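You operate a simulated robot arm through the tools that you are given. There is no shell and no other tool.

The job below is to be done with a simulated robot arm. You get a single attempt, and the scene is never put back.

JOB
One column holds air: bleed it and pump it back under 40.
Fine: open only the cock under the column with bubbles, open the bleed screw till the bubbles are gone, shut the screw, pump till the column first comes under the 40 line, then shut its cock. The other columns keep their readings; spill nothing. Where these are worked on the way, their far stop is far enough and under half their travel is too little: bleed screw.

It is judged by the outcome, as a careful person would: the job done as asked, and still so three seconds after it is handed in. It fails if anything else is knocked over, pushed out of place, dropped, spilled or broken.

ROBOT AND FRAMES
A 7-joint arm with a fingered hand, fixed in place. Base frame: the origin is at the foot of the arm, x ahead of it, y to its left, z up. Readings come in m, degrees, newtons and seconds.
With the tool pointing down near the work surface it reaches from about 0.1 to 0.8 m from the base axis. Its first joint turns from -69.0 to 172.0 degrees. Payload 3.4 kg.
Tool frame: the origin (TCP) lies between the finger pads and is the grasp point; the fingertips stand 0.039 m ahead of it; z points along the fingers, y is the line along which they close. The gripper opens to 0.18 m. The gripper's body begins 0.111 m behind the TCP. The gripper is a hand of 3 fingers: y runs from the thumb to the fingers, the wrist lies at [0, 0, -0.262] in the tool frame, and closing takes about 1.5 s.
Orientation is that of the tool frame in the base frame, as a unit quaternion [w, x, y, z]. With the fingers straight down and closing along the base's y, the tool's x points along the base's -x, its y along +y and its z along -z.

CONTROLS
- The arm moves only by the tool servo_tool. Its argument "increments" is a list of rows, each a list of 6 numbers: the shift along the tool's x, y, z in m, then the turn, a rotation vector about the tool's x, y, z in degrees. In form: [[tx, ty, tz, ax, ay, az], ...]. A call has 1 to 20 rows; each row shifts and turns the commanded pose from where the row before left it, along the tool's axes as they then stand. "fingers" is the opening, from 0 (shut) to 1 (fully open), set as the call begins (left out, the last holds). Each row takes 0.2 s and may step no farther than 0.05 m and 8.6 degrees from the row before; otherwise, or with a gripper value out of range, the whole call is refused. Where a pose cannot be reached the arm comes as near as it can. A force on the tool above 40 N (or 10 N above the force at the start of the call, whichever is more), or a blocked arm, ends the call early, and 0.2 s more pass. The fingers move at their own pace (about 0.072 m/s each) and stop on an object; they squeeze with about 22 N. The grip force told is the motor's: it shows also when the fingers shut on nothing. Time passes only in rows, and 0.2 s behind the last, so rows that do not move let the fingers close. It gives the time, the measured TCP pose, the force on the tool (base axes), the opening and the grip force at its end, in the units of the frame above (readings bear some noise), with the torque about the TCP (base axes, N m) and any sound that the robot's microphone picked up.
- Cameras (640 x 400 px; columns grow to the right, rows downward): "scene" is fixed at [0.4034, 0.6551, 1.4652]; the picture's right is [-0.98, -0.22, 0.00], its down [-0.06, 0.27, -0.96] and it looks along [0.21, -0.94, -0.27] (base axes); focal length 373 px, centre (320, 200). "wrist" rides on the gripper at [0.063, -0.036, -0.128] in the tool frame; the picture's right is [0.50, 0.87, 0.00], its down [-0.75, 0.43, -0.49] and it looks along [-0.43, 0.25, 0.87] (tool axes); focal length 226 px, centre (320, 200). There is no depth. A picture from a camera that has moved, and an enlarged one, comes with that camera's place and axes in the base frame and with its lens. The place of the scene camera against the robot may be out by one fixed shift of up to 0.012 m in any direction.
- camera(camera): a new picture of that camera. No time passes.
- lift_body(by): slides the trunk up (or, below 0, down) by that many m; the arm rides with it, the base frame stays. It gives what a move gives, with no picture.
- finger_targets(finger1, finger2, thumb_bend): sets how far each is bent, from 0 (flat) to 1 (curled in); at 0.3 the hand is open as for a grip, at 0.7 the pads meet at the TCP. One left out holds its place. A second passes; each finger stops where it meets its share of the squeeze, and holds until it gets a number again. A gripper value or a shape takes the hand back. It gives what a move gives, with no picture; readings hold the bend of each and the force on the fingers (four entries, about 0 where the hand has none), thumb and palm.
- preshape(shape): the hand has 3 fingers and takes this shape, open, in about a second: jaw (thumb against the fingers, like two jaws); tri (thumb and two fingers); tip (a fingertip pinch); poke (one finger out to press); point (the index stretched); flat (the hand flat); cup (the hand cupped); fist (a fist). The gripper value then closes the fingers along that shape, each until it touches; the sizes above hold for jaw. It gives what a move gives, with no picture.
- zoom(camera, box): a new picture of the part [left, top, right, bottom] of that camera's present view, enlarged. No time passes.
- close_job(): hands the job in; it is judged then, once.

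Nothing tells you positions but the pictures and the camera data. Unless the task says otherwise, let go and move clear before handing in.

The tools are called after ">>>" by a JSON object that holds its "op" and its "data". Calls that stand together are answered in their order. servo_tool: Moves the arm, as the interface text tells. Its arguments: {"type":"object","properties":{"increments":{"type":"array","items":{"type":"array","items":{"type":"number"}}},"fingers":{"type":"number"}},"required":["increments"]} The other tools are called the same way: lift_body (by) slides the trunk up or down; preshape (shape) gives the hand a shape; finger_targets (finger1, finger2, thumb_bend) moves the fingers one by one; camera (camera) takes a picture; zoom (camera, box) takes an enlarged picture of a part of a camera's view; close_job () hands the job in.

At the start:

```text
time: 0.0
tool_pos: [0.4401, -0.0626, 1.2589]
tcp_rot: [-0.001, -0.001, 1.0, 0.001]
force: [0.2, 0.4, 0.4]
torque: [-0.01, 0.0, 0.0]
gripper_width: 0.1802
gripper_force: 0.2
shape: jaw
bend: [0.3, 0.3, 0.3]
finger forces: [0.0, 0.0, 0.0, 0.0, 0.1, 0.1]
trunk travel left (down, up): [-0.175, 0.367]
```

scene: 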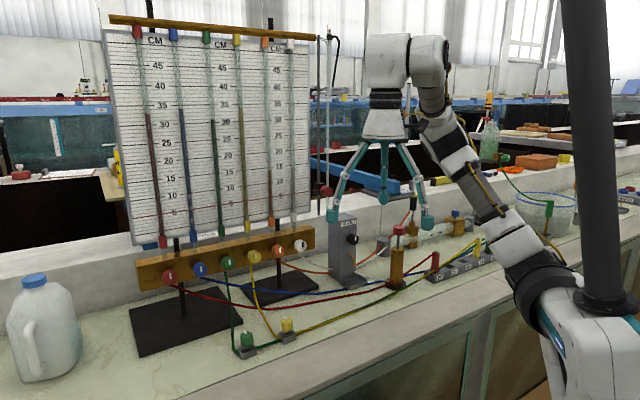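
wrist: 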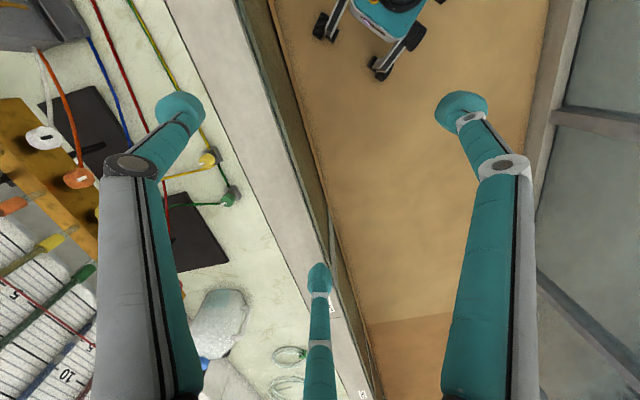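

I see a rack of six coloured columns with cocks on a wooden manifold below it, plus hoses, a grey box with a black knob and other parts on the bench. I'll enlarge several regions to find the bubbles, the cocks, the bleed screw and the pump.

>>> {"op": "zoom", "data": {"camera": "scene", "box": [100, 10, 330, 150]}}

>>> {"op": "zoom", "data": {"camera": "scene", "box": [100, 130, 330, 270]}}

>>> {"op": "zoom", "data": {"camera": "scene", "box": [130, 210, 340, 360]}}

>>> {"op": "zoom", "data": {"camera": "scene", "box": [310, 180, 520, 310]}}

```text
2.78 times, centred on (215, 80) of scene
camera zoom: at [0.4034, 0.6551, 1.4652], right [-0.98, -0.22, 0.0], down [-0.06, 0.27, -0.96], along [0.21, -0.94, -0.27], focal length 1038 px, centre (612, 534)
```

zoom: 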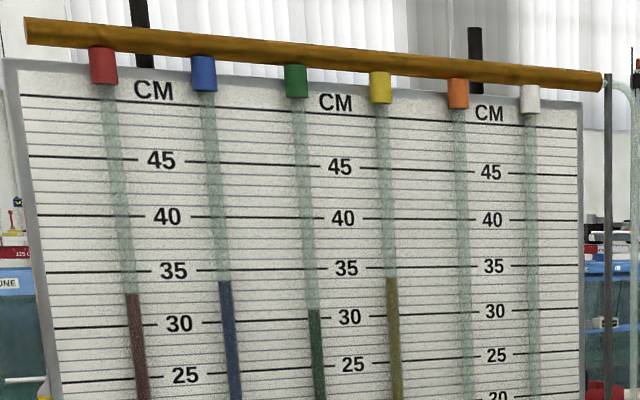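

```text
2.78 times, centred on (215, 200) of scene
camera zoom: at [0.4034, 0.6551, 1.4652], right [-0.98, -0.22, 0.0], down [-0.06, 0.27, -0.96], along [0.21, -0.94, -0.27], focal length 1038 px, centre (612, 200)
```

zoom: 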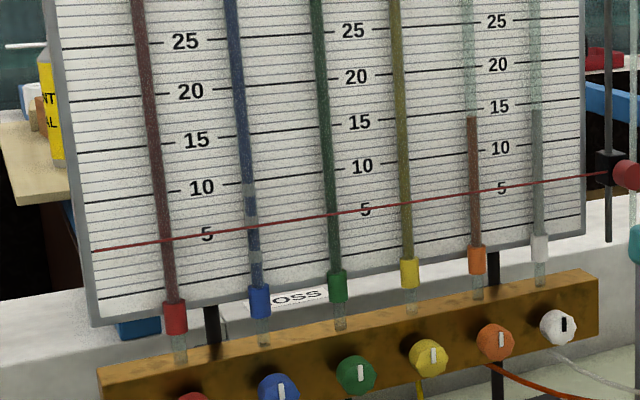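

```text
2.67 times, centred on (235, 285) of scene
camera zoom: at [0.4034, 0.6551, 1.4652], right [-0.98, -0.22, 0.0], down [-0.06, 0.27, -0.96], along [0.21, -0.94, -0.27], focal length 995 px, centre (547, -27)
```

zoom: 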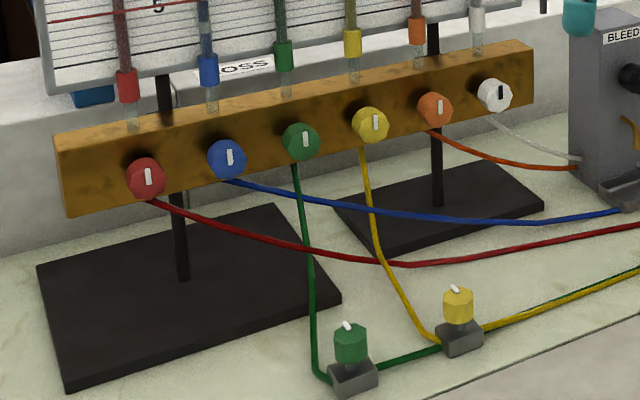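

```text
3.05 times, centred on (415, 245) of scene
camera zoom: at [0.4034, 0.6551, 1.4652], right [-0.98, -0.22, 0.0], down [-0.06, 0.27, -0.96], along [0.21, -0.94, -0.27], focal length 1137 px, centre (30, 63)
```

zoom: 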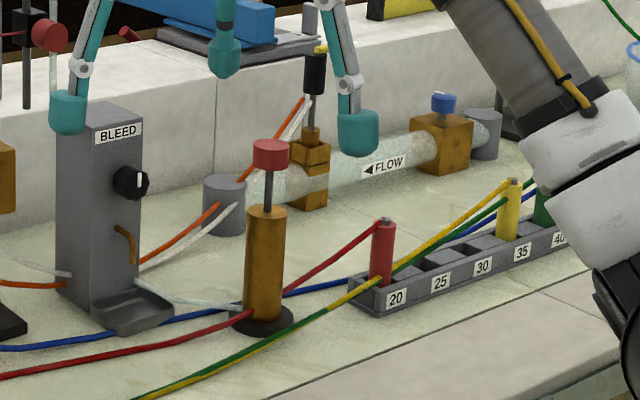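

The blue column shows gaps (bubbles) in its lower part, and all six cocks look alike with their white marks upright. I'll turn the hand so the wrist camera looks toward the rack, then study the parts from a second angle.

>>> {"op": "servo_tool", "data": {"increments": [[0, 0, 0, 0, 0, 8.4], [0, 0, 0, 0, 0, 8.4], [0, 0, 0, 0, 0, 8.4], [0, 0, 0, 0, 0, 8.4], [0, 0, 0, 0, 0, 8.4], [0, 0, 0, 0, 0, 8.4], [0, 0, 0, 0, -8.4, 0], [0, 0, 0, 0, -8.4, 0], [0, 0, 0, 0, -8.4, 0], [0, 0, 0, 0, -8.4, 0]]}}

>>> {"op": "camera", "data": {"camera": "wrist"}}

>>> {"op": "camera", "data": {"camera": "scene"}}

```text
time: 2.2
tool_pos: [0.4378, -0.0592, 1.2596]
tcp_rot: [0.264, 0.408, 0.866, -0.122]
force: [-0.6, 0.6, 0.6]
torque: [-0.05, 0.0, 0.0]
gripper_width: 0.1798
gripper_force: 0.0
shape: jaw
bend: [0.3, 0.3, 0.3]
finger forces: [0.0, 0.0, 0.0, 0.0, 0.0, 0.1]
trunk travel left (down, up): [-0.175, 0.367]
```

```text
taken
camera wrist: at [0.3304, 0.0117, 1.3293], right [0.4, 0.87, -0.28], down [0.56, 0.0, 0.83], along [0.72, -0.49, -0.49], focal length 226 px, centre (320, 200)
```

wrist: 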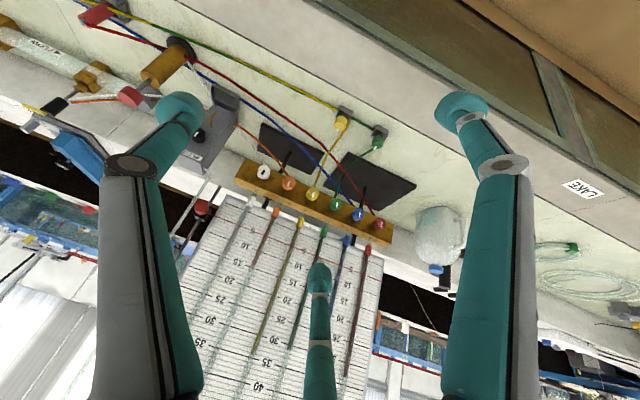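

```text
taken
```

scene: 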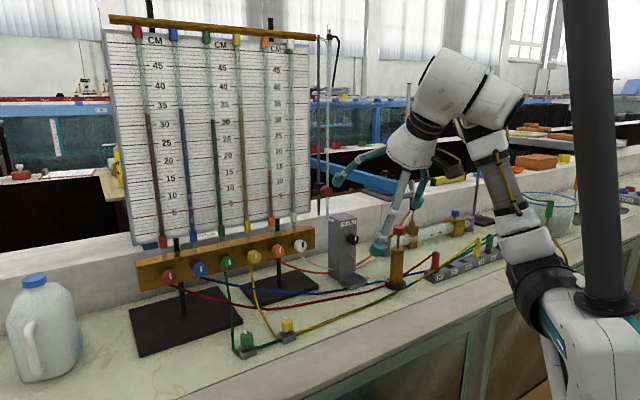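

I now have a second view of the rack, though it is upside down because the camera sits below the hand. I'll enlarge the wrist picture to see the cocks, the bleed box and the pump.

>>> {"op": "zoom", "data": {"camera": "wrist", "box": [220, 110, 440, 250]}}

>>> {"op": "zoom", "data": {"camera": "wrist", "box": [0, 0, 260, 165]}}

>>> {"op": "zoom", "data": {"camera": "scene", "box": [320, 180, 420, 300]}}

>>> {"op": "zoom", "data": {"camera": "scene", "box": [400, 170, 540, 290]}}

```text
2.86 times, centred on (330, 180) of wrist
camera zoom: at [0.3304, 0.0117, 1.3293], right [0.4, 0.87, -0.28], down [0.56, 0.0, 0.83], along [0.72, -0.49, -0.49], focal length 646 px, centre (291, 257)
```

zoom: 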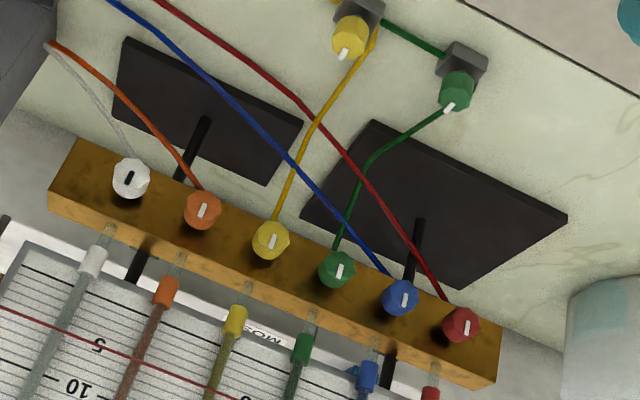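

```text
2.42 times, centred on (130, 82) of wrist
camera zoom: at [0.3304, 0.0117, 1.3293], right [0.4, 0.87, -0.28], down [0.56, 0.0, 0.83], along [0.72, -0.49, -0.49], focal length 548 px, centre (781, 485)
```

zoom: 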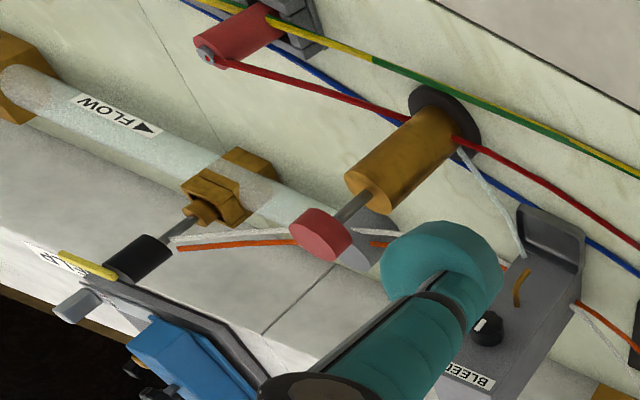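

```text
3.33 times, centred on (370, 240) of scene
camera zoom: at [0.4034, 0.6551, 1.4652], right [-0.98, -0.22, 0.0], down [-0.06, 0.27, -0.96], along [0.21, -0.94, -0.27], focal length 1244 px, centre (153, 67)
```

zoom: 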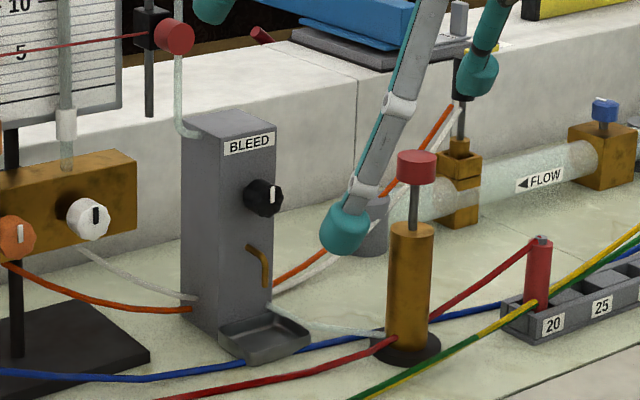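

```text
3.33 times, centred on (470, 230) of scene
camera zoom: at [0.4034, 0.6551, 1.4652], right [-0.98, -0.22, 0.0], down [-0.06, 0.27, -0.96], along [0.21, -0.94, -0.27], focal length 1244 px, centre (-180, 100)
```

zoom: 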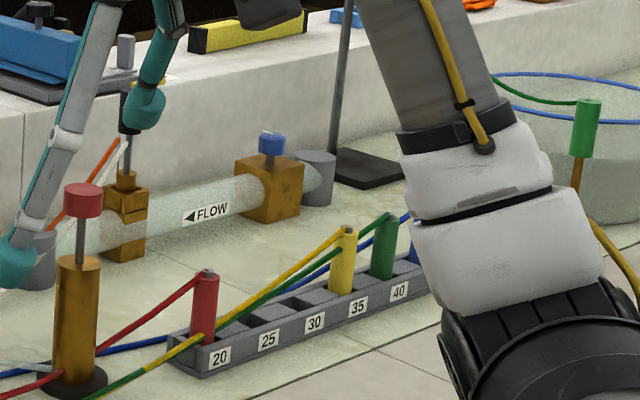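

The pump (brass cylinder with a red knob) and the bleed box (black knob) are joined by a short hose, and the blue cock is at about (0.98, -0.26, 0.955). I'll level the hand out and move closer to the rack to fix positions better.

>>> {"op": "servo_tool", "data": {"increments": [[0, 0, 0, 0, -8.4, 0], [0, 0, 0, 0, -8.4, 0], [0, 0, 0, 0, -8.4, 0], [0, 0, 0, 0, -8.4, 0], [0.0091, 0.0308, 0.0301, 0, 0, 0], [0.0091, 0.0308, 0.0301, 0, 0, 0], [0.0091, 0.0308, 0.0301, 0, 0, 0], [0.0091, 0.0308, 0.0301, 0, 0, 0], [0.0091, 0.0308, 0.0301, 0, 0, 0], [0.0091, 0.0308, 0.0301, 0, 0, 0]]}}

>>> {"op": "camera", "data": {"camera": "wrist"}}

>>> {"op": "camera", "data": {"camera": "scene"}}

```text
time: 4.4
tool_pos: [0.7212, -0.0492, 1.0858]
tcp_rot: [0.5, 0.355, 0.754, -0.236]
force: [-0.6, -0.3, -0.3]
torque: [0.05, 0.0, -0.02]
gripper_width: 0.18
gripper_force: 0.1
shape: jaw
bend: [0.3, 0.3, 0.3]
finger forces: [0.0, 0.0, 0.0, 0.0, 0.0, 0.0]
out of reach, approached as far as the arm can: row 1, 2, 3, 4
trunk travel left (down, up): [-0.175, 0.367]
```

```text
taken
camera wrist: at [0.6027, 0.0359, 1.0762], right [0.54, 0.7, -0.46], down [0.23, 0.4, 0.89], along [0.81, -0.59, 0.06], focal length 226 px, centre (320, 200)
```

wrist: 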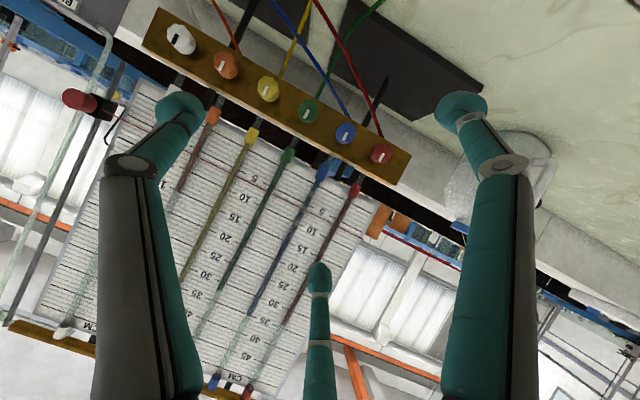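

```text
taken
```

scene: 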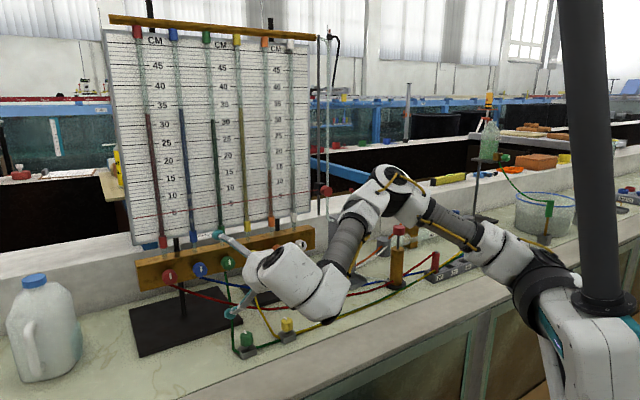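

The blue cock's face triangulates to about (0.977, -0.259, 0.957), with cocks about 0.087 m apart. I'll enlarge to see the shape of the knob and its surroundings.

>>> {"op": "zoom", "data": {"camera": "wrist", "box": [260, 70, 420, 190]}}

>>> {"op": "zoom", "data": {"camera": "scene", "box": [130, 220, 290, 320]}}

```text
3.33 times, centred on (340, 130) of wrist
camera zoom: at [0.6027, 0.0359, 1.0762], right [0.54, 0.7, -0.46], down [0.23, 0.4, 0.89], along [0.81, -0.59, 0.06], focal length 754 px, centre (253, 433)
```

zoom: 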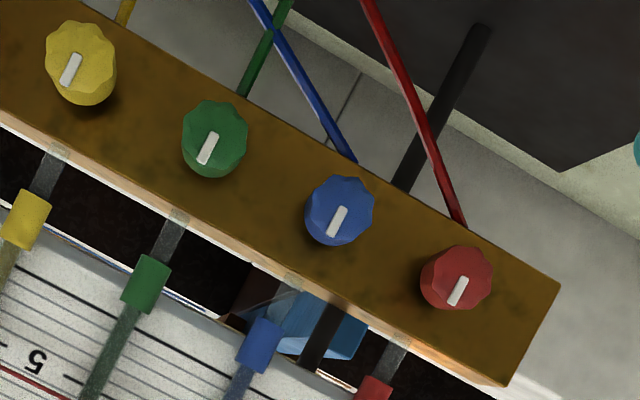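

```text
4.00 times, centred on (210, 270) of scene
camera zoom: at [0.4034, 0.6551, 1.4652], right [-0.98, -0.22, 0.0], down [-0.06, 0.27, -0.96], along [0.21, -0.94, -0.27], focal length 1492 px, centre (760, -80)
```

zoom: 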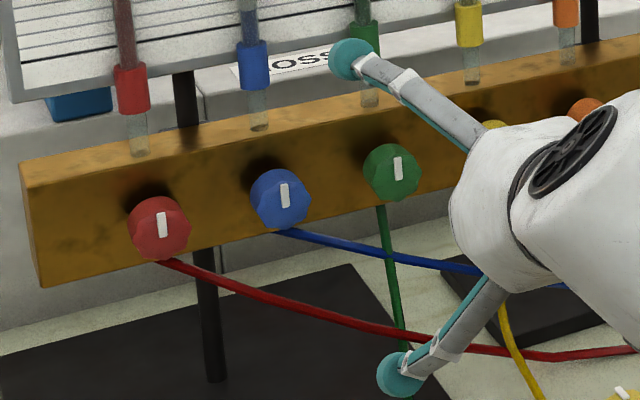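

The three fingers sit at about 120 degrees round the tool axis, which suits a knob grasp. I'll close the fingers partway in free air to see where the tips go.

>>> {"op": "servo_tool", "data": {"increments": [[0, 0, 0, 0, 0, 0], [0, 0, 0, 0, 0, 0], [0, 0, 0, 0, 0, 0], [0, 0, 0, 0, 0, 0], [0, 0, 0, 0, 0, 0]], "fingers": 0.3}}

>>> {"op": "camera", "data": {"camera": "wrist"}}

>>> {"op": "zoom", "data": {"camera": "scene", "box": [180, 200, 380, 330]}}

```text
time: 5.6
tool_pos: [0.7195, -0.0495, 1.0875]
tcp_rot: [0.501, 0.355, 0.754, -0.235]
force: [-0.1, 0.3, -0.2]
torque: [0.0, -0.04, -0.03]
gripper_width: 0.0544
gripper_force: 0.0
shape: jaw
bend: [0.72, 0.72, 0.74]
finger forces: [0.0, 0.0, 0.1, 0.0, 0.0, 0.0]
trunk travel left (down, up): [-0.175, 0.367]
```

```text
taken
camera wrist: at [0.6005, 0.036, 1.0778], right [0.54, 0.7, -0.46], down [0.23, 0.4, 0.89], along [0.81, -0.59, 0.06], focal length 226 px, centre (320, 200)
```

wrist: 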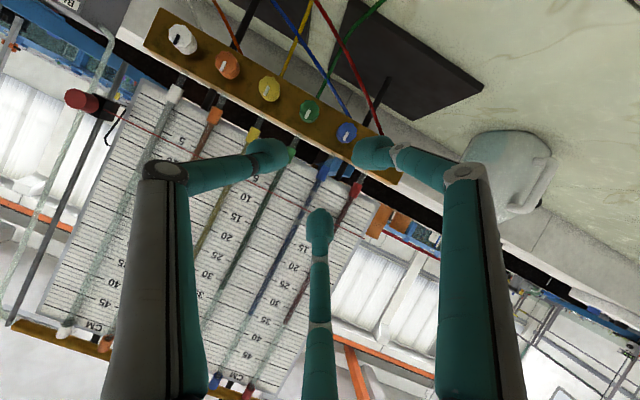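

```text
3.08 times, centred on (280, 265) of scene
camera zoom: at [0.4034, 0.6551, 1.4652], right [-0.98, -0.22, 0.0], down [-0.06, 0.27, -0.96], along [0.21, -0.94, -0.27], focal length 1148 px, centre (443, 0)
```

zoom: 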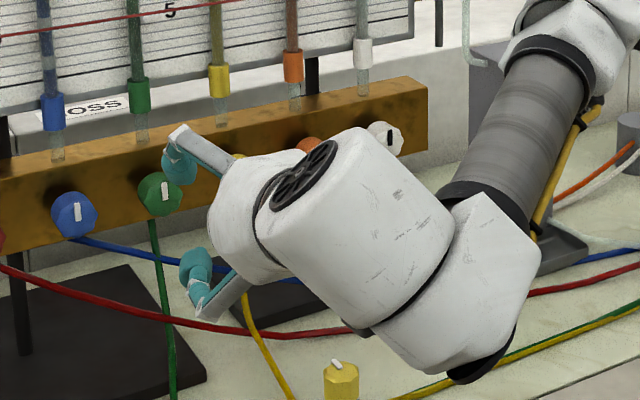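

With the fingers partly shut, the last finger links turn steeply inward, so the knuckles stand wide and might touch the neighbouring cocks. I'll point the hand down in free air to see from the side how each shape closes.

>>> {"op": "servo_tool", "data": {"increments": [[0, 0, -0.02, 0, 8.4, 0], [0, 0, -0.02, 0, 8.4, 0], [0, 0, 0, 0, 8.4, 0], [0, 0, 0, 0, 8.4, 0], [0, 0, 0, 0, 8.4, 0], [0, 0, 0, 0, 8.4, 0], [0, 0, 0, 0, 8.4, 0], [0, 0, 0, 0, 0, 0]], "fingers": 0.24}}

>>> {"op": "zoom", "data": {"camera": "scene", "box": [180, 170, 340, 290]}}

>>> {"op": "camera", "data": {"camera": "wrist"}}

```text
time: 7.4
tool_pos: [0.6945, -0.0202, 1.1064]
tcp_rot: [0.067, 0.424, 0.902, -0.03]
force: [-0.2, 0.1, 0.6]
torque: [-0.01, 0.01, -0.02]
gripper_width: 0.0433
gripper_force: 0.0
shape: jaw
bend: [0.72, 0.72, 0.74]
finger forces: [0.0, 0.1, 0.0, 0.1, 0.0, 0.0]
trunk travel left (down, up): [-0.175, 0.367]
```

```text
3.33 times, centred on (260, 230) of scene
camera zoom: at [0.4034, 0.6551, 1.4652], right [-0.98, -0.22, 0.0], down [-0.06, 0.27, -0.96], along [0.21, -0.94, -0.27], focal length 1244 px, centre (520, 100)
```

zoom: 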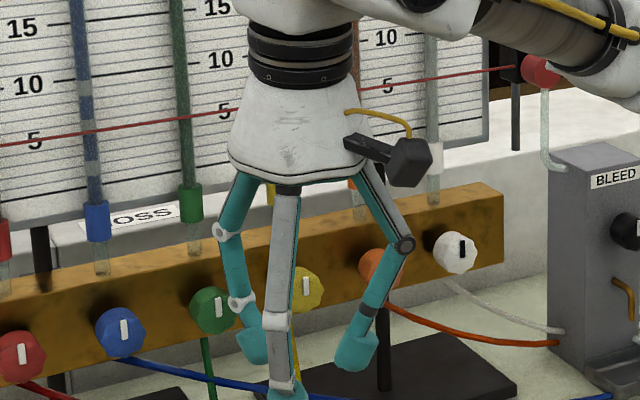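

```text
taken
camera wrist: at [0.6152, 0.0167, 1.2228], right [0.35, 0.93, -0.07], down [0.76, -0.24, 0.6], along [0.54, -0.27, -0.8], focal length 226 px, centre (320, 200)
```

wrist: 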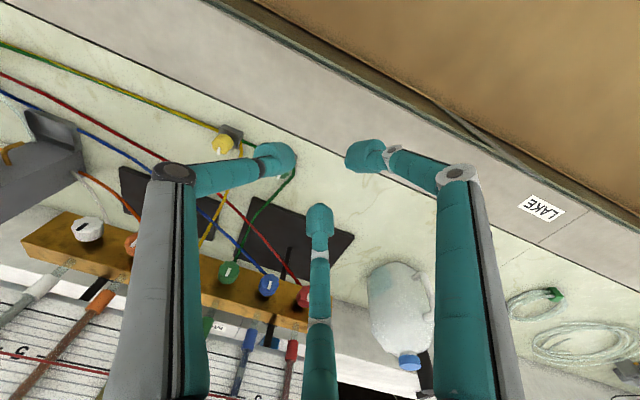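

From the side, the knuckles sit well behind the tips, so a three-finger grip on a cock should clear its neighbours. I'll level the hand square to the rack and move to about 0.12 m in front of the blue cock.

>>> {"op": "servo_tool", "data": {"increments": [[0, 0, 0, 0, 0, -8.5], [0, 0, 0, 0, -8.5, 0], [0, 0, 0, 0, -8.5, 0], [0, 0, 0, 0, -8.5, 0], [0, 0, 0, 0, -8.5, 0], [0, 0, 0, 0, -8.5, 0], [0, 0, 0, 0, -8.5, 0], [0, 0, 0, 0, -8.5, 0], [0, 0, 0, 0, -8.5, 0], [0, 0, 0, 0, -8.5, 0], [0, 0, 0, 0, -4, 0]], "fingers": 0.42}}

>>> {"op": "camera", "data": {"camera": "scene"}}

>>> {"op": "camera", "data": {"camera": "wrist"}}

```text
time: 9.8
tool_pos: [0.6936, -0.0201, 1.106]
tcp_rot: [0.651, 0.249, 0.668, -0.259]
force: [1.0, 0.2, 0.0]
torque: [-0.02, -0.01, 0.01]
gripper_width: 0.0752
gripper_force: 0.1
shape: jaw
bend: [0.72, 0.72, 0.74]
finger forces: [0.1, 0.1, 0.0, 0.0, 0.0, 0.0]
trunk travel left (down, up): [-0.175, 0.367]
```

```text
taken
```

scene: 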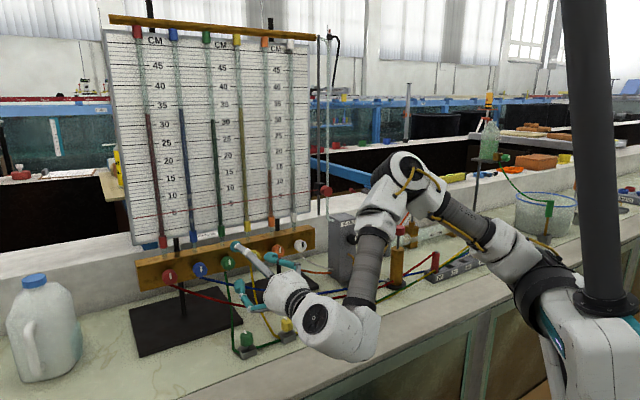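

```text
taken
camera wrist: at [0.5724, 0.0372, 1.0457], right [0.57, 0.64, -0.52], down [-0.05, 0.66, 0.75], along [0.82, -0.4, 0.41], focal length 226 px, centre (320, 200)
```

wrist: 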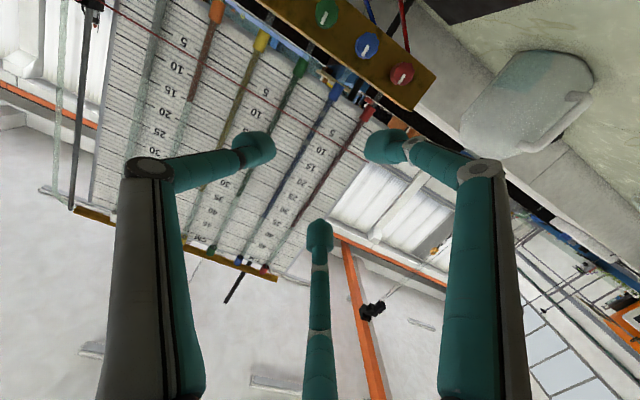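

The hand is now level and square to the rack. I'll move it straight to a spot about 0.12 m in front of the blue cock.

>>> {"op": "servo_tool", "data": {"increments": [[0.0206, 0.002, 0.0361, 0, 0, 0], [0.0206, 0.002, 0.0361, 0, 0, 0], [0.0206, 0.002, 0.0361, 0, 0, 0], [0.0206, 0.002, 0.0361, 0, 0, 0], [0.0206, 0.002, 0.0361, 0, 0, 0], [0.0206, 0.002, 0.0361, 0, 0, 0], [0.0206, 0.002, 0.0361, 0, 0, 0], [0, 0, 0, 0, 0, 0]]}}

>>> {"op": "camera", "data": {"camera": "scene"}}

>>> {"op": "camera", "data": {"camera": "wrist"}}

```text
time: 11.6
tool_pos: [0.8884, -0.1786, 0.956]
tcp_rot: [0.65, 0.249, 0.669, -0.259]
force: [-0.1, 1.2, -0.2]
torque: [0.02, -0.01, 0.02]
gripper_width: 0.0755
gripper_force: 0.1
shape: jaw
bend: [0.72, 0.72, 0.74]
finger forces: [0.1, 0.0, 0.0, 0.0, 0.0, 0.1]
trunk travel left (down, up): [-0.175, 0.367]
```

```text
taken
```

scene: 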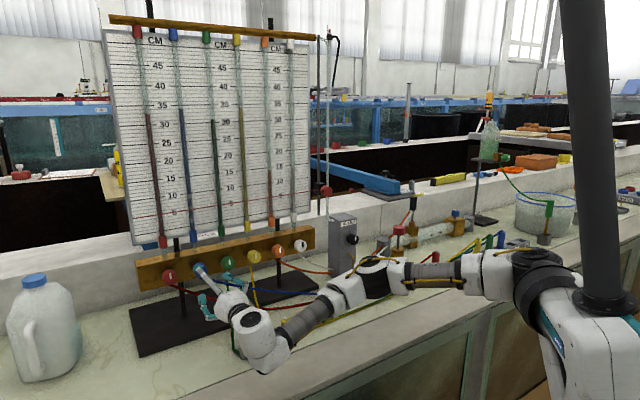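

```text
taken
camera wrist: at [0.7671, -0.1218, 0.8959], right [0.57, 0.64, -0.52], down [-0.05, 0.66, 0.75], along [0.82, -0.4, 0.4], focal length 226 px, centre (320, 200)
```

wrist: 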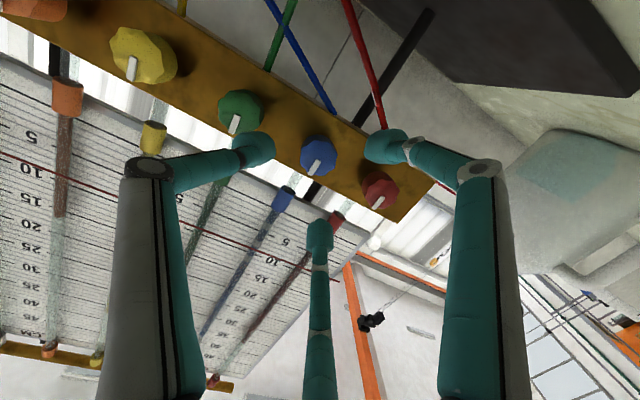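

The blue cock appears near the picture centre, and two wrist views put its face at (0.968, -0.252, 0.960), about 0.108 m ahead. I'll advance 0.05 m with a small upward correction and look again.

>>> {"op": "servo_tool", "data": {"increments": [[-0.0025, 0, 0.0125, 0, 0, 0], [-0.0025, 0, 0.0125, 0, 0, 0], [0, 0, 0.0125, 0, 0, 0], [0, 0, 0.0125, 0, 0, 0], [0, 0, 0, 0, 0, 0]]}}

>>> {"op": "camera", "data": {"camera": "wrist"}}

>>> {"op": "zoom", "data": {"camera": "scene", "box": [150, 220, 290, 320]}}

```text
time: 12.8
tool_pos: [0.9247, -0.2116, 0.9584]
tcp_rot: [0.651, 0.25, 0.669, -0.258]
force: [-0.3, 0.7, -0.1]
torque: [-0.01, 0.02, 0.02]
gripper_width: 0.0749
gripper_force: 0.0
shape: jaw
bend: [0.72, 0.72, 0.74]
finger forces: [0.1, 0.0, 0.0, 0.1, 0.0, 0.0]
trunk travel left (down, up): [-0.175, 0.367]
```

```text
taken
camera wrist: at [0.8042, -0.1549, 0.8992], right [0.56, 0.64, -0.52], down [-0.05, 0.65, 0.75], along [0.82, -0.4, 0.4], focal length 226 px, centre (320, 200)
```

wrist: 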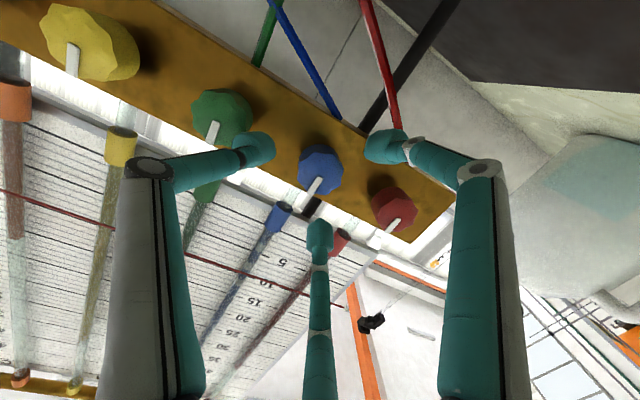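

```text
4.00 times, centred on (220, 270) of scene
camera zoom: at [0.4034, 0.6551, 1.4652], right [-0.98, -0.22, 0.0], down [-0.06, 0.27, -0.96], along [0.21, -0.94, -0.27], focal length 1492 px, centre (720, -80)
```

zoom: 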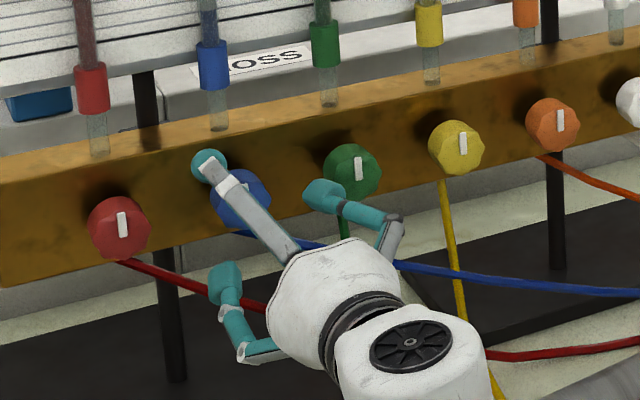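

The cock is now centred on the tool axis, but the thumb tip is close to the green cock. I'll narrow the fingers before going in, and enlarge the view to judge the knob's size and depth.

>>> {"op": "servo_tool", "data": {"increments": [[0, 0, 0, 0, 0, 0], [0, 0, 0, 0, 0, 0]], "fingers": 0.33}}

>>> {"op": "zoom", "data": {"camera": "wrist", "box": [230, 90, 420, 250]}}

>>> {"op": "zoom", "data": {"camera": "scene", "box": [150, 235, 250, 305]}}

```text
time: 13.4
tool_pos: [0.9249, -0.213, 0.9591]
tcp_rot: [0.651, 0.248, 0.67, -0.257]
force: [-0.1, 0.2, 0.2]
torque: [0.02, 0.0, -0.04]
gripper_width: 0.0596
gripper_force: 0.0
shape: jaw
bend: [0.72, 0.72, 0.74]
finger forces: [0.0, 0.1, 0.0, 0.1, 0.0, 0.1]
trunk travel left (down, up): [-0.175, 0.367]
```

```text
2.50 times, centred on (325, 170) of wrist
camera zoom: at [0.8042, -0.1549, 0.8993], right [0.56, 0.64, -0.52], down [-0.05, 0.65, 0.75], along [0.82, -0.4, 0.4], focal length 565 px, centre (308, 275)
```

zoom: 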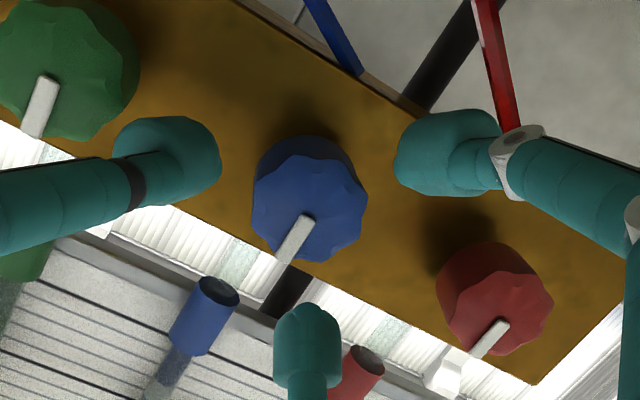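

```text
5.71 times, centred on (200, 270) of scene
camera zoom: at [0.4034, 0.6551, 1.4652], right [-0.98, -0.22, 0.0], down [-0.06, 0.27, -0.96], along [0.21, -0.94, -0.27], focal length 2132 px, centre (1006, -200)
```

zoom: 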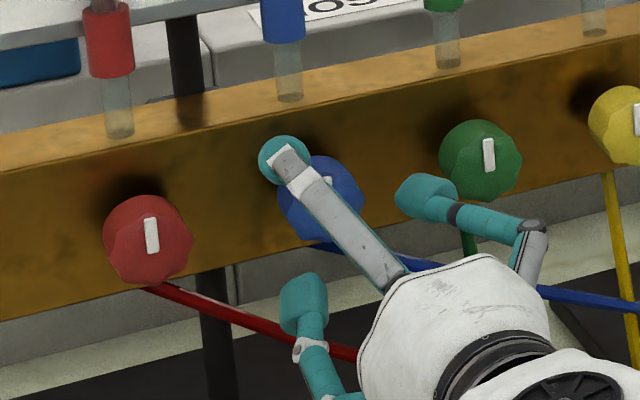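

The knob is about 0.042 m across and 0.02 m deep, with a raised white bar. I'll advance so the fingertips surround it without touching the wooden bar, then check before closing.

>>> {"op": "servo_tool", "data": {"increments": [[0, 0, 0.012, 0, 0, 0], [0, 0, 0.012, 0, 0, 0], [0, 0, 0.01, 0, 0, 0], [0, 0, 0, 0, 0, 0]]}}

>>> {"op": "zoom", "data": {"camera": "wrist", "box": [230, 90, 420, 250]}}

>>> {"op": "zoom", "data": {"camera": "scene", "box": [150, 235, 250, 305]}}

```text
time: 14.4
tool_pos: [0.9499, -0.2349, 0.9597]
tcp_rot: [0.65, 0.25, 0.669, -0.259]
force: [-0.3, 1.0, 0.5]
torque: [0.04, -0.04, 0.02]
gripper_width: 0.06
gripper_force: 0.0
shape: jaw
bend: [0.72, 0.72, 0.74]
finger forces: [0.0, 0.0, 0.0, 0.0, 0.0, 0.1]
trunk travel left (down, up): [-0.175, 0.367]
```

```text
2.50 times, centred on (325, 170) of wrist
camera zoom: at [0.8289, -0.177, 0.8992], right [0.56, 0.64, -0.52], down [-0.05, 0.65, 0.75], along [0.82, -0.4, 0.4], focal length 565 px, centre (308, 275)
```

zoom: 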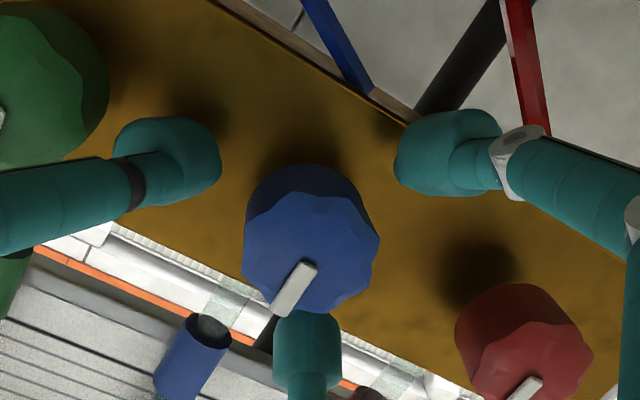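

```text
5.71 times, centred on (200, 270) of scene
camera zoom: at [0.4034, 0.6551, 1.4652], right [-0.98, -0.22, 0.0], down [-0.06, 0.27, -0.96], along [0.21, -0.94, -0.27], focal length 2132 px, centre (1006, -200)
```

zoom: 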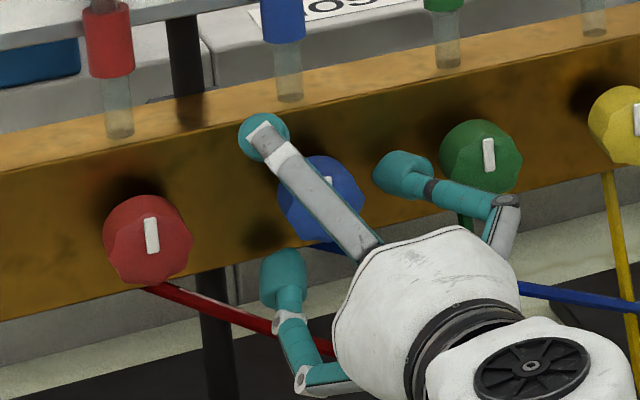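

The three fingertips now surround the blue knob with no force felt. I'll close gently on it and check the grip.

>>> {"op": "servo_tool", "data": {"increments": [[0, 0, 0, 0, 0, 0], [0, 0, 0, 0, 0, 0], [0, 0, 0, 0, 0, 0], [0, 0, 0, 0, 0, 0]], "fingers": 0.12}}

>>> {"op": "zoom", "data": {"camera": "wrist", "box": [230, 90, 420, 250]}}

>>> {"op": "zoom", "data": {"camera": "scene", "box": [150, 235, 250, 305]}}

```text
time: 15.4
tool_pos: [0.95, -0.2346, 0.9589]
tcp_rot: [0.65, 0.249, 0.67, -0.258]
force: [1.9, -0.5, -0.8]
torque: [0.0, -0.03, -0.03]
gripper_width: 0.0318
gripper_force: 21.7
shape: jaw
bend: [0.72, 0.72, 0.74]
finger forces: [19.7, 20.2, 0.1, 0.0, 20.0, 0.1]
trunk travel left (down, up): [-0.175, 0.367]
```

```text
2.50 times, centred on (325, 170) of wrist
camera zoom: at [0.829, -0.1772, 0.8992], right [0.57, 0.64, -0.52], down [-0.05, 0.65, 0.75], along [0.82, -0.4, 0.4], focal length 565 px, centre (308, 275)
```

zoom: 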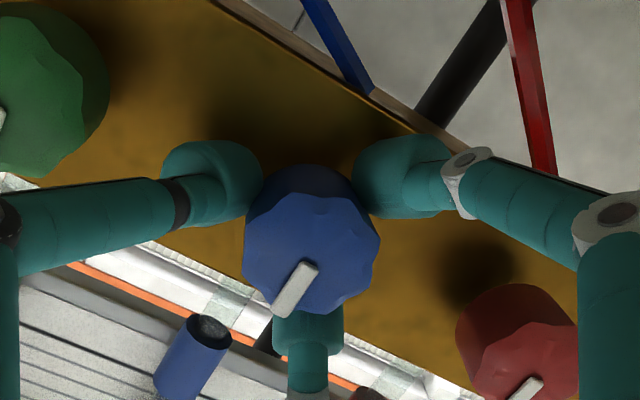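

```text
5.71 times, centred on (200, 270) of scene
camera zoom: at [0.4034, 0.6551, 1.4652], right [-0.98, -0.22, 0.0], down [-0.06, 0.27, -0.96], along [0.21, -0.94, -0.27], focal length 2132 px, centre (1006, -200)
```

zoom: 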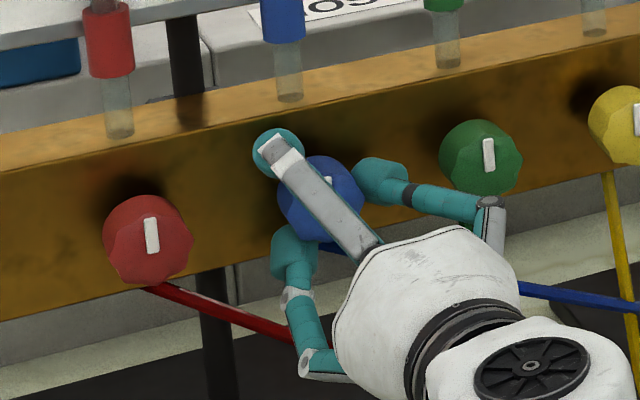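

All three fingers hold the knob with about 20 N each and almost no side force. I'll try a small turn clockwise (seen from the front) and watch the torque.

>>> {"op": "servo_tool", "data": {"increments": [[0, 0, 0, 0, 0, 4], [0, 0, 0, 0, 0, 4], [0, 0, 0, 0, 0, 4], [0, 0, 0, 0, 0, 0]]}}

>>> {"op": "zoom", "data": {"camera": "wrist", "box": [230, 90, 420, 250]}}

>>> {"op": "zoom", "data": {"camera": "scene", "box": [150, 235, 250, 305]}}

```text
time: 16.4
tool_pos: [0.9498, -0.2348, 0.9619]
tcp_rot: [0.675, 0.318, 0.639, -0.188]
force: [3.0, -1.0, 5.3]
torque: [-0.24, 0.02, 0.03]
gripper_width: 0.0313
gripper_force: 22.0
shape: jaw
bend: [0.72, 0.72, 0.74]
finger forces: [23.8, 19.9, 0.1, 0.0, 20.1, 0.0]
trunk travel left (down, up): [-0.175, 0.367]
```

```text
2.50 times, centred on (325, 170) of wrist
camera zoom: at [0.8377, -0.1674, 0.8941], right [0.63, 0.71, -0.33], down [-0.16, 0.53, 0.83], along [0.76, -0.47, 0.45], focal length 565 px, centre (308, 275)
```

zoom: 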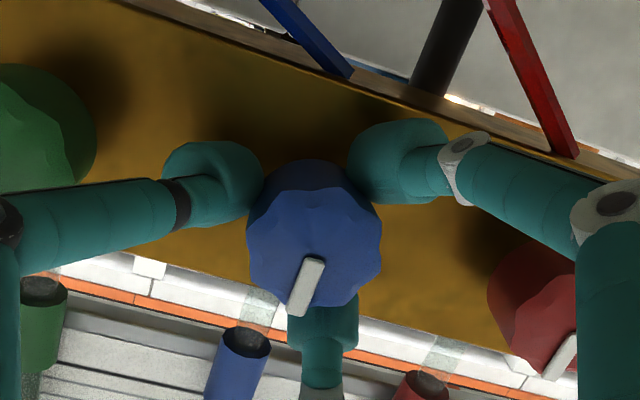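

```text
5.71 times, centred on (200, 270) of scene
camera zoom: at [0.4034, 0.6551, 1.4652], right [-0.98, -0.22, 0.0], down [-0.06, 0.27, -0.96], along [0.21, -0.94, -0.27], focal length 2132 px, centre (1006, -200)
```

zoom: 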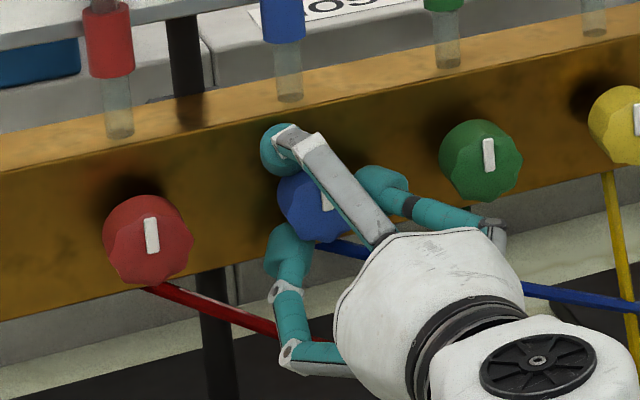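

The white bar stayed fixed in the world while the hand turned, so clockwise seems to be against the stop. I'll turn back and then try counter-clockwise.

>>> {"op": "servo_tool", "data": {"increments": [[0, 0, 0, 0, 0, -4], [0, 0, 0, 0, 0, -4], [0, 0, 0, 0, 0, -4], [0, 0, 0, 0, 0, -4], [0, 0, 0, 0, 0, -4], [0, 0, 0, 0, 0, -4], [0, 0, 0, 0, 0, 0]]}}

>>> {"op": "zoom", "data": {"camera": "wrist", "box": [230, 90, 420, 250]}}

>>> {"op": "zoom", "data": {"camera": "scene", "box": [150, 235, 250, 305]}}

```text
time: 18.0
tool_pos: [0.9501, -0.2356, 0.961]
tcp_rot: [0.62, 0.178, 0.692, -0.324]
force: [2.3, 3.4, 2.3]
torque: [-0.01, -0.03, 0.14]
gripper_width: 0.0313
gripper_force: 22.2
shape: jaw
bend: [0.72, 0.72, 0.74]
finger forces: [21.0, 23.4, 0.0, 0.0, 19.9, 0.0]
trunk travel left (down, up): [-0.175, 0.367]
```

```text
2.50 times, centred on (325, 170) of wrist
camera zoom: at [0.8204, -0.1872, 0.9088], right [0.48, 0.55, -0.69], down [0.04, 0.76, 0.64], along [0.88, -0.34, 0.34], focal length 565 px, centre (308, 275)
```

zoom: 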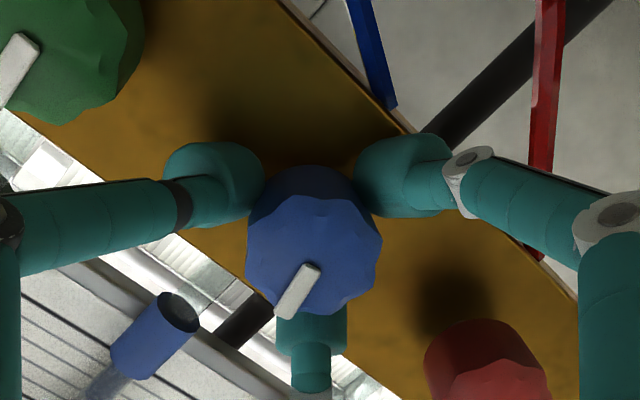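

```text
5.71 times, centred on (200, 270) of scene
camera zoom: at [0.4034, 0.6551, 1.4652], right [-0.98, -0.22, 0.0], down [-0.06, 0.27, -0.96], along [0.21, -0.94, -0.27], focal length 2132 px, centre (1006, -200)
```

zoom: 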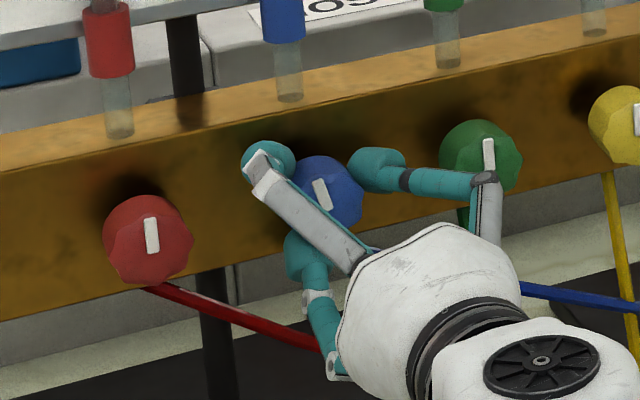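

Counter-clockwise works: the blue mark now leans to the left. I'll keep turning in that direction and watch both force and picture.

>>> {"op": "servo_tool", "data": {"increments": [[0, 0, 0, 0, 0, -6], [0, 0, 0, 0, 0, -6], [0, 0, 0, 0, 0, -6], [0, 0, 0, 0, 0, -6], [0, 0, 0, 0, 0, -6], [0, 0, 0, 0, 0, 0]]}}

>>> {"op": "camera", "data": {"camera": "wrist"}}

>>> {"op": "zoom", "data": {"camera": "scene", "box": [150, 235, 250, 305]}}

```text
time: 19.4
tool_pos: [0.9474, -0.2358, 0.9595]
tcp_rot: [0.515, -0.008, 0.714, -0.475]
force: [0.9, 4.2, 2.7]
torque: [-0.04, -0.08, 0.03]
gripper_width: 0.0318
gripper_force: 22.4
shape: jaw
bend: [0.72, 0.71, 0.74]
finger forces: [19.7, 24.2, 0.0, 0.0, 21.5, 0.0]
trunk travel left (down, up): [-0.175, 0.367]
```

```text
taken
camera wrist: at [0.8073, -0.2029, 0.94], right [0.18, 0.23, -0.96], down [0.2, 0.95, 0.26], along [0.96, -0.23, 0.12], focal length 226 px, centre (320, 200)
```

wrist: 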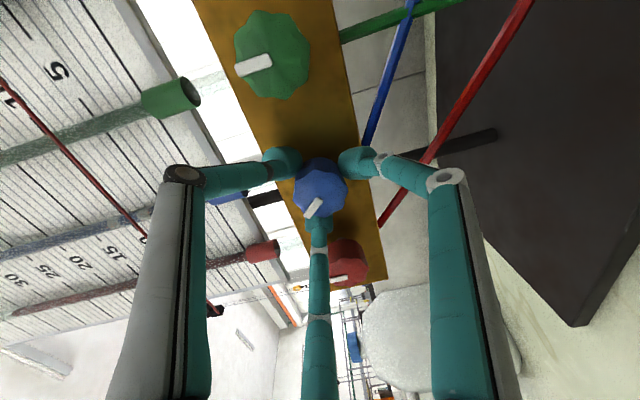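

```text
5.71 times, centred on (200, 270) of scene
camera zoom: at [0.4034, 0.6551, 1.4652], right [-0.98, -0.22, 0.0], down [-0.06, 0.27, -0.96], along [0.21, -0.94, -0.27], focal length 2132 px, centre (1006, -200)
```

zoom: 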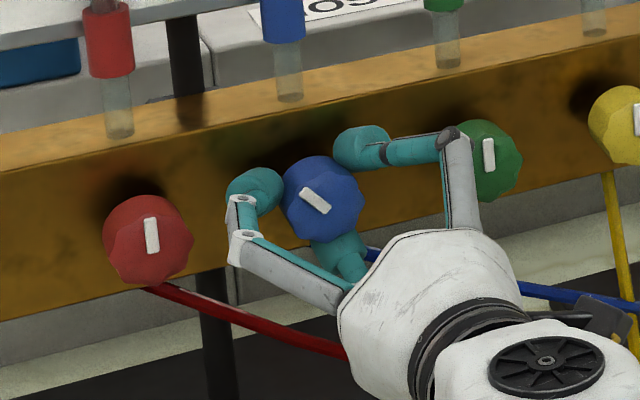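

The blue knob is turning with the hand, its mark now at about the 10 o'clock position. I'll continue turning toward its far stop.

>>> {"op": "servo_tool", "data": {"increments": [[0, 0, 0, 0, 0, -6], [0, 0, 0, 0, 0, -6], [0, 0, 0, 0, 0, -6], [0, 0, 0, 0, 0, -6], [0, 0, 0, 0, 0, -6], [0, 0, 0, 0, 0, 0]]}}

>>> {"op": "camera", "data": {"camera": "wrist"}}

>>> {"op": "zoom", "data": {"camera": "scene", "box": [150, 235, 250, 305]}}

>>> {"op": "zoom", "data": {"camera": "scene", "box": [110, 30, 310, 250]}}

```text
time: 20.8
tool_pos: [0.9491, -0.2353, 0.9599]
tcp_rot: [0.374, -0.193, 0.688, -0.591]
force: [-0.7, 3.4, 3.3]
torque: [-0.01, -0.03, 0.02]
gripper_width: 0.0319
gripper_force: 22.5
shape: jaw
bend: [0.72, 0.71, 0.74]
finger forces: [20.3, 23.6, 0.0, 0.0, 23.0, 0.0]
trunk travel left (down, up): [-0.175, 0.367]
```

```text
taken
camera wrist: at [0.8069, -0.2047, 0.978], right [-0.17, -0.16, -0.97], down [0.2, 0.96, -0.19], along [0.97, -0.23, -0.13], focal length 226 px, centre (320, 200)
```

wrist: 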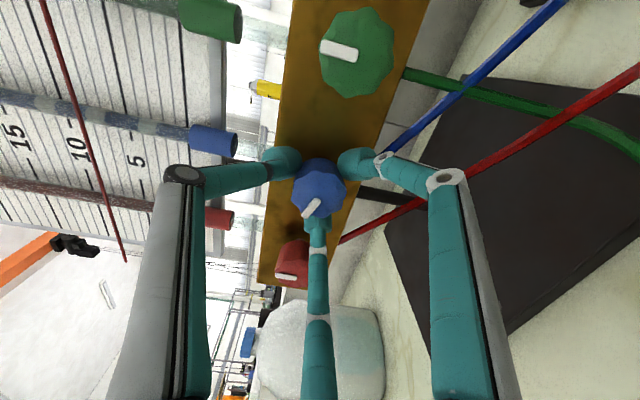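

```text
5.71 times, centred on (200, 270) of scene
camera zoom: at [0.4034, 0.6551, 1.4652], right [-0.98, -0.22, 0.0], down [-0.06, 0.27, -0.96], along [0.21, -0.94, -0.27], focal length 2132 px, centre (1006, -200)
```

zoom: 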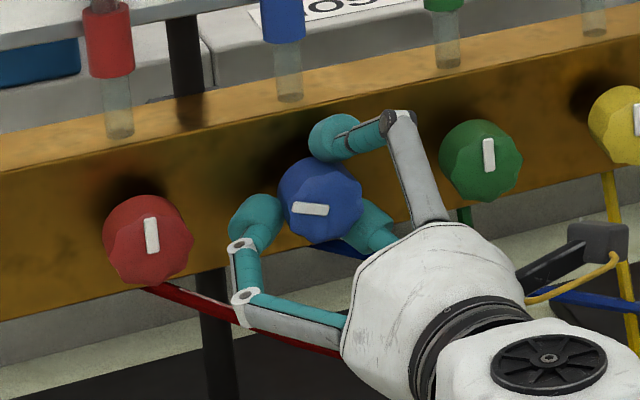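

```text
1.82 times, centred on (210, 140) of scene
camera zoom: at [0.4034, 0.6551, 1.4652], right [-0.98, -0.22, 0.0], down [-0.06, 0.27, -0.96], along [0.21, -0.94, -0.27], focal length 678 px, centre (520, 309)
```

zoom: 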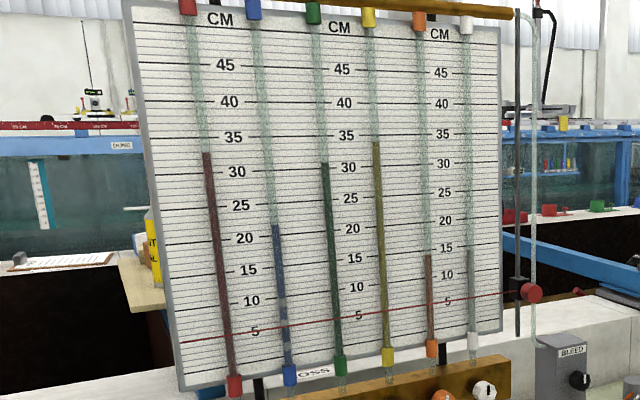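

The blue cock is nearly a quarter turn open and the blue column has dropped to about 22, so it is now connected. I'll turn a bit more to make sure it is fully open.

>>> {"op": "servo_tool", "data": {"increments": [[0, 0, 0, 0, 0, -5], [0, 0, 0, 0, 0, -5], [0, 0, 0, 0, 0, -3], [0, 0, 0, 0, 0, 0]]}}

>>> {"op": "camera", "data": {"camera": "wrist"}}

>>> {"op": "zoom", "data": {"camera": "scene", "box": [150, 235, 250, 305]}}

>>> {"op": "zoom", "data": {"camera": "scene", "box": [110, 30, 310, 250]}}

```text
time: 21.8
tool_pos: [0.9497, -0.2358, 0.9594]
tcp_rot: [0.305, -0.269, 0.661, -0.63]
force: [-3.7, 1.6, 3.2]
torque: [-0.02, -0.07, -0.14]
gripper_width: 0.032
gripper_force: 21.7
shape: jaw
bend: [0.72, 0.71, 0.74]
finger forces: [21.0, 21.7, 0.0, 0.0, 24.3, 0.1]
trunk travel left (down, up): [-0.175, 0.367]
```

```text
taken
camera wrist: at [0.811, -0.2006, 0.9934], right [-0.31, -0.32, -0.9], down [0.15, 0.91, -0.38], along [0.94, -0.25, -0.23], focal length 226 px, centre (320, 200)
```

wrist: 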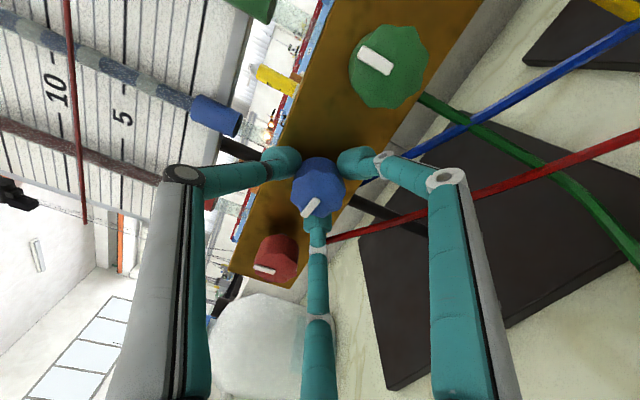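

```text
5.71 times, centred on (200, 270) of scene
camera zoom: at [0.4034, 0.6551, 1.4652], right [-0.98, -0.22, 0.0], down [-0.06, 0.27, -0.96], along [0.21, -0.94, -0.27], focal length 2132 px, centre (1006, -200)
```

zoom: 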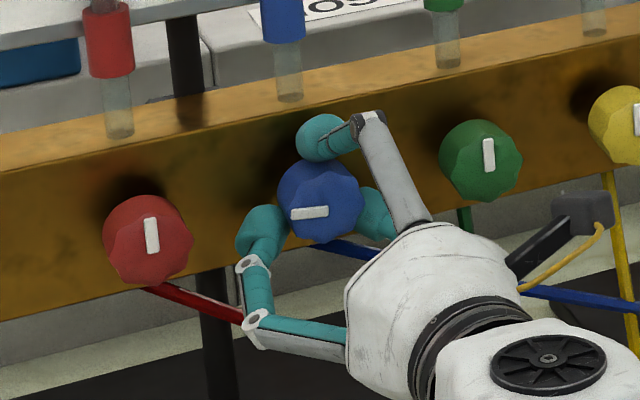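

```text
1.82 times, centred on (210, 140) of scene
camera zoom: at [0.4034, 0.6551, 1.4652], right [-0.98, -0.22, 0.0], down [-0.06, 0.27, -0.96], along [0.21, -0.94, -0.27], focal length 678 px, centre (520, 309)
```

zoom: 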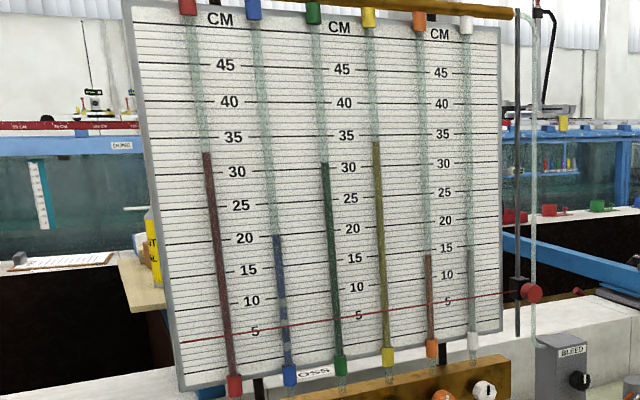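

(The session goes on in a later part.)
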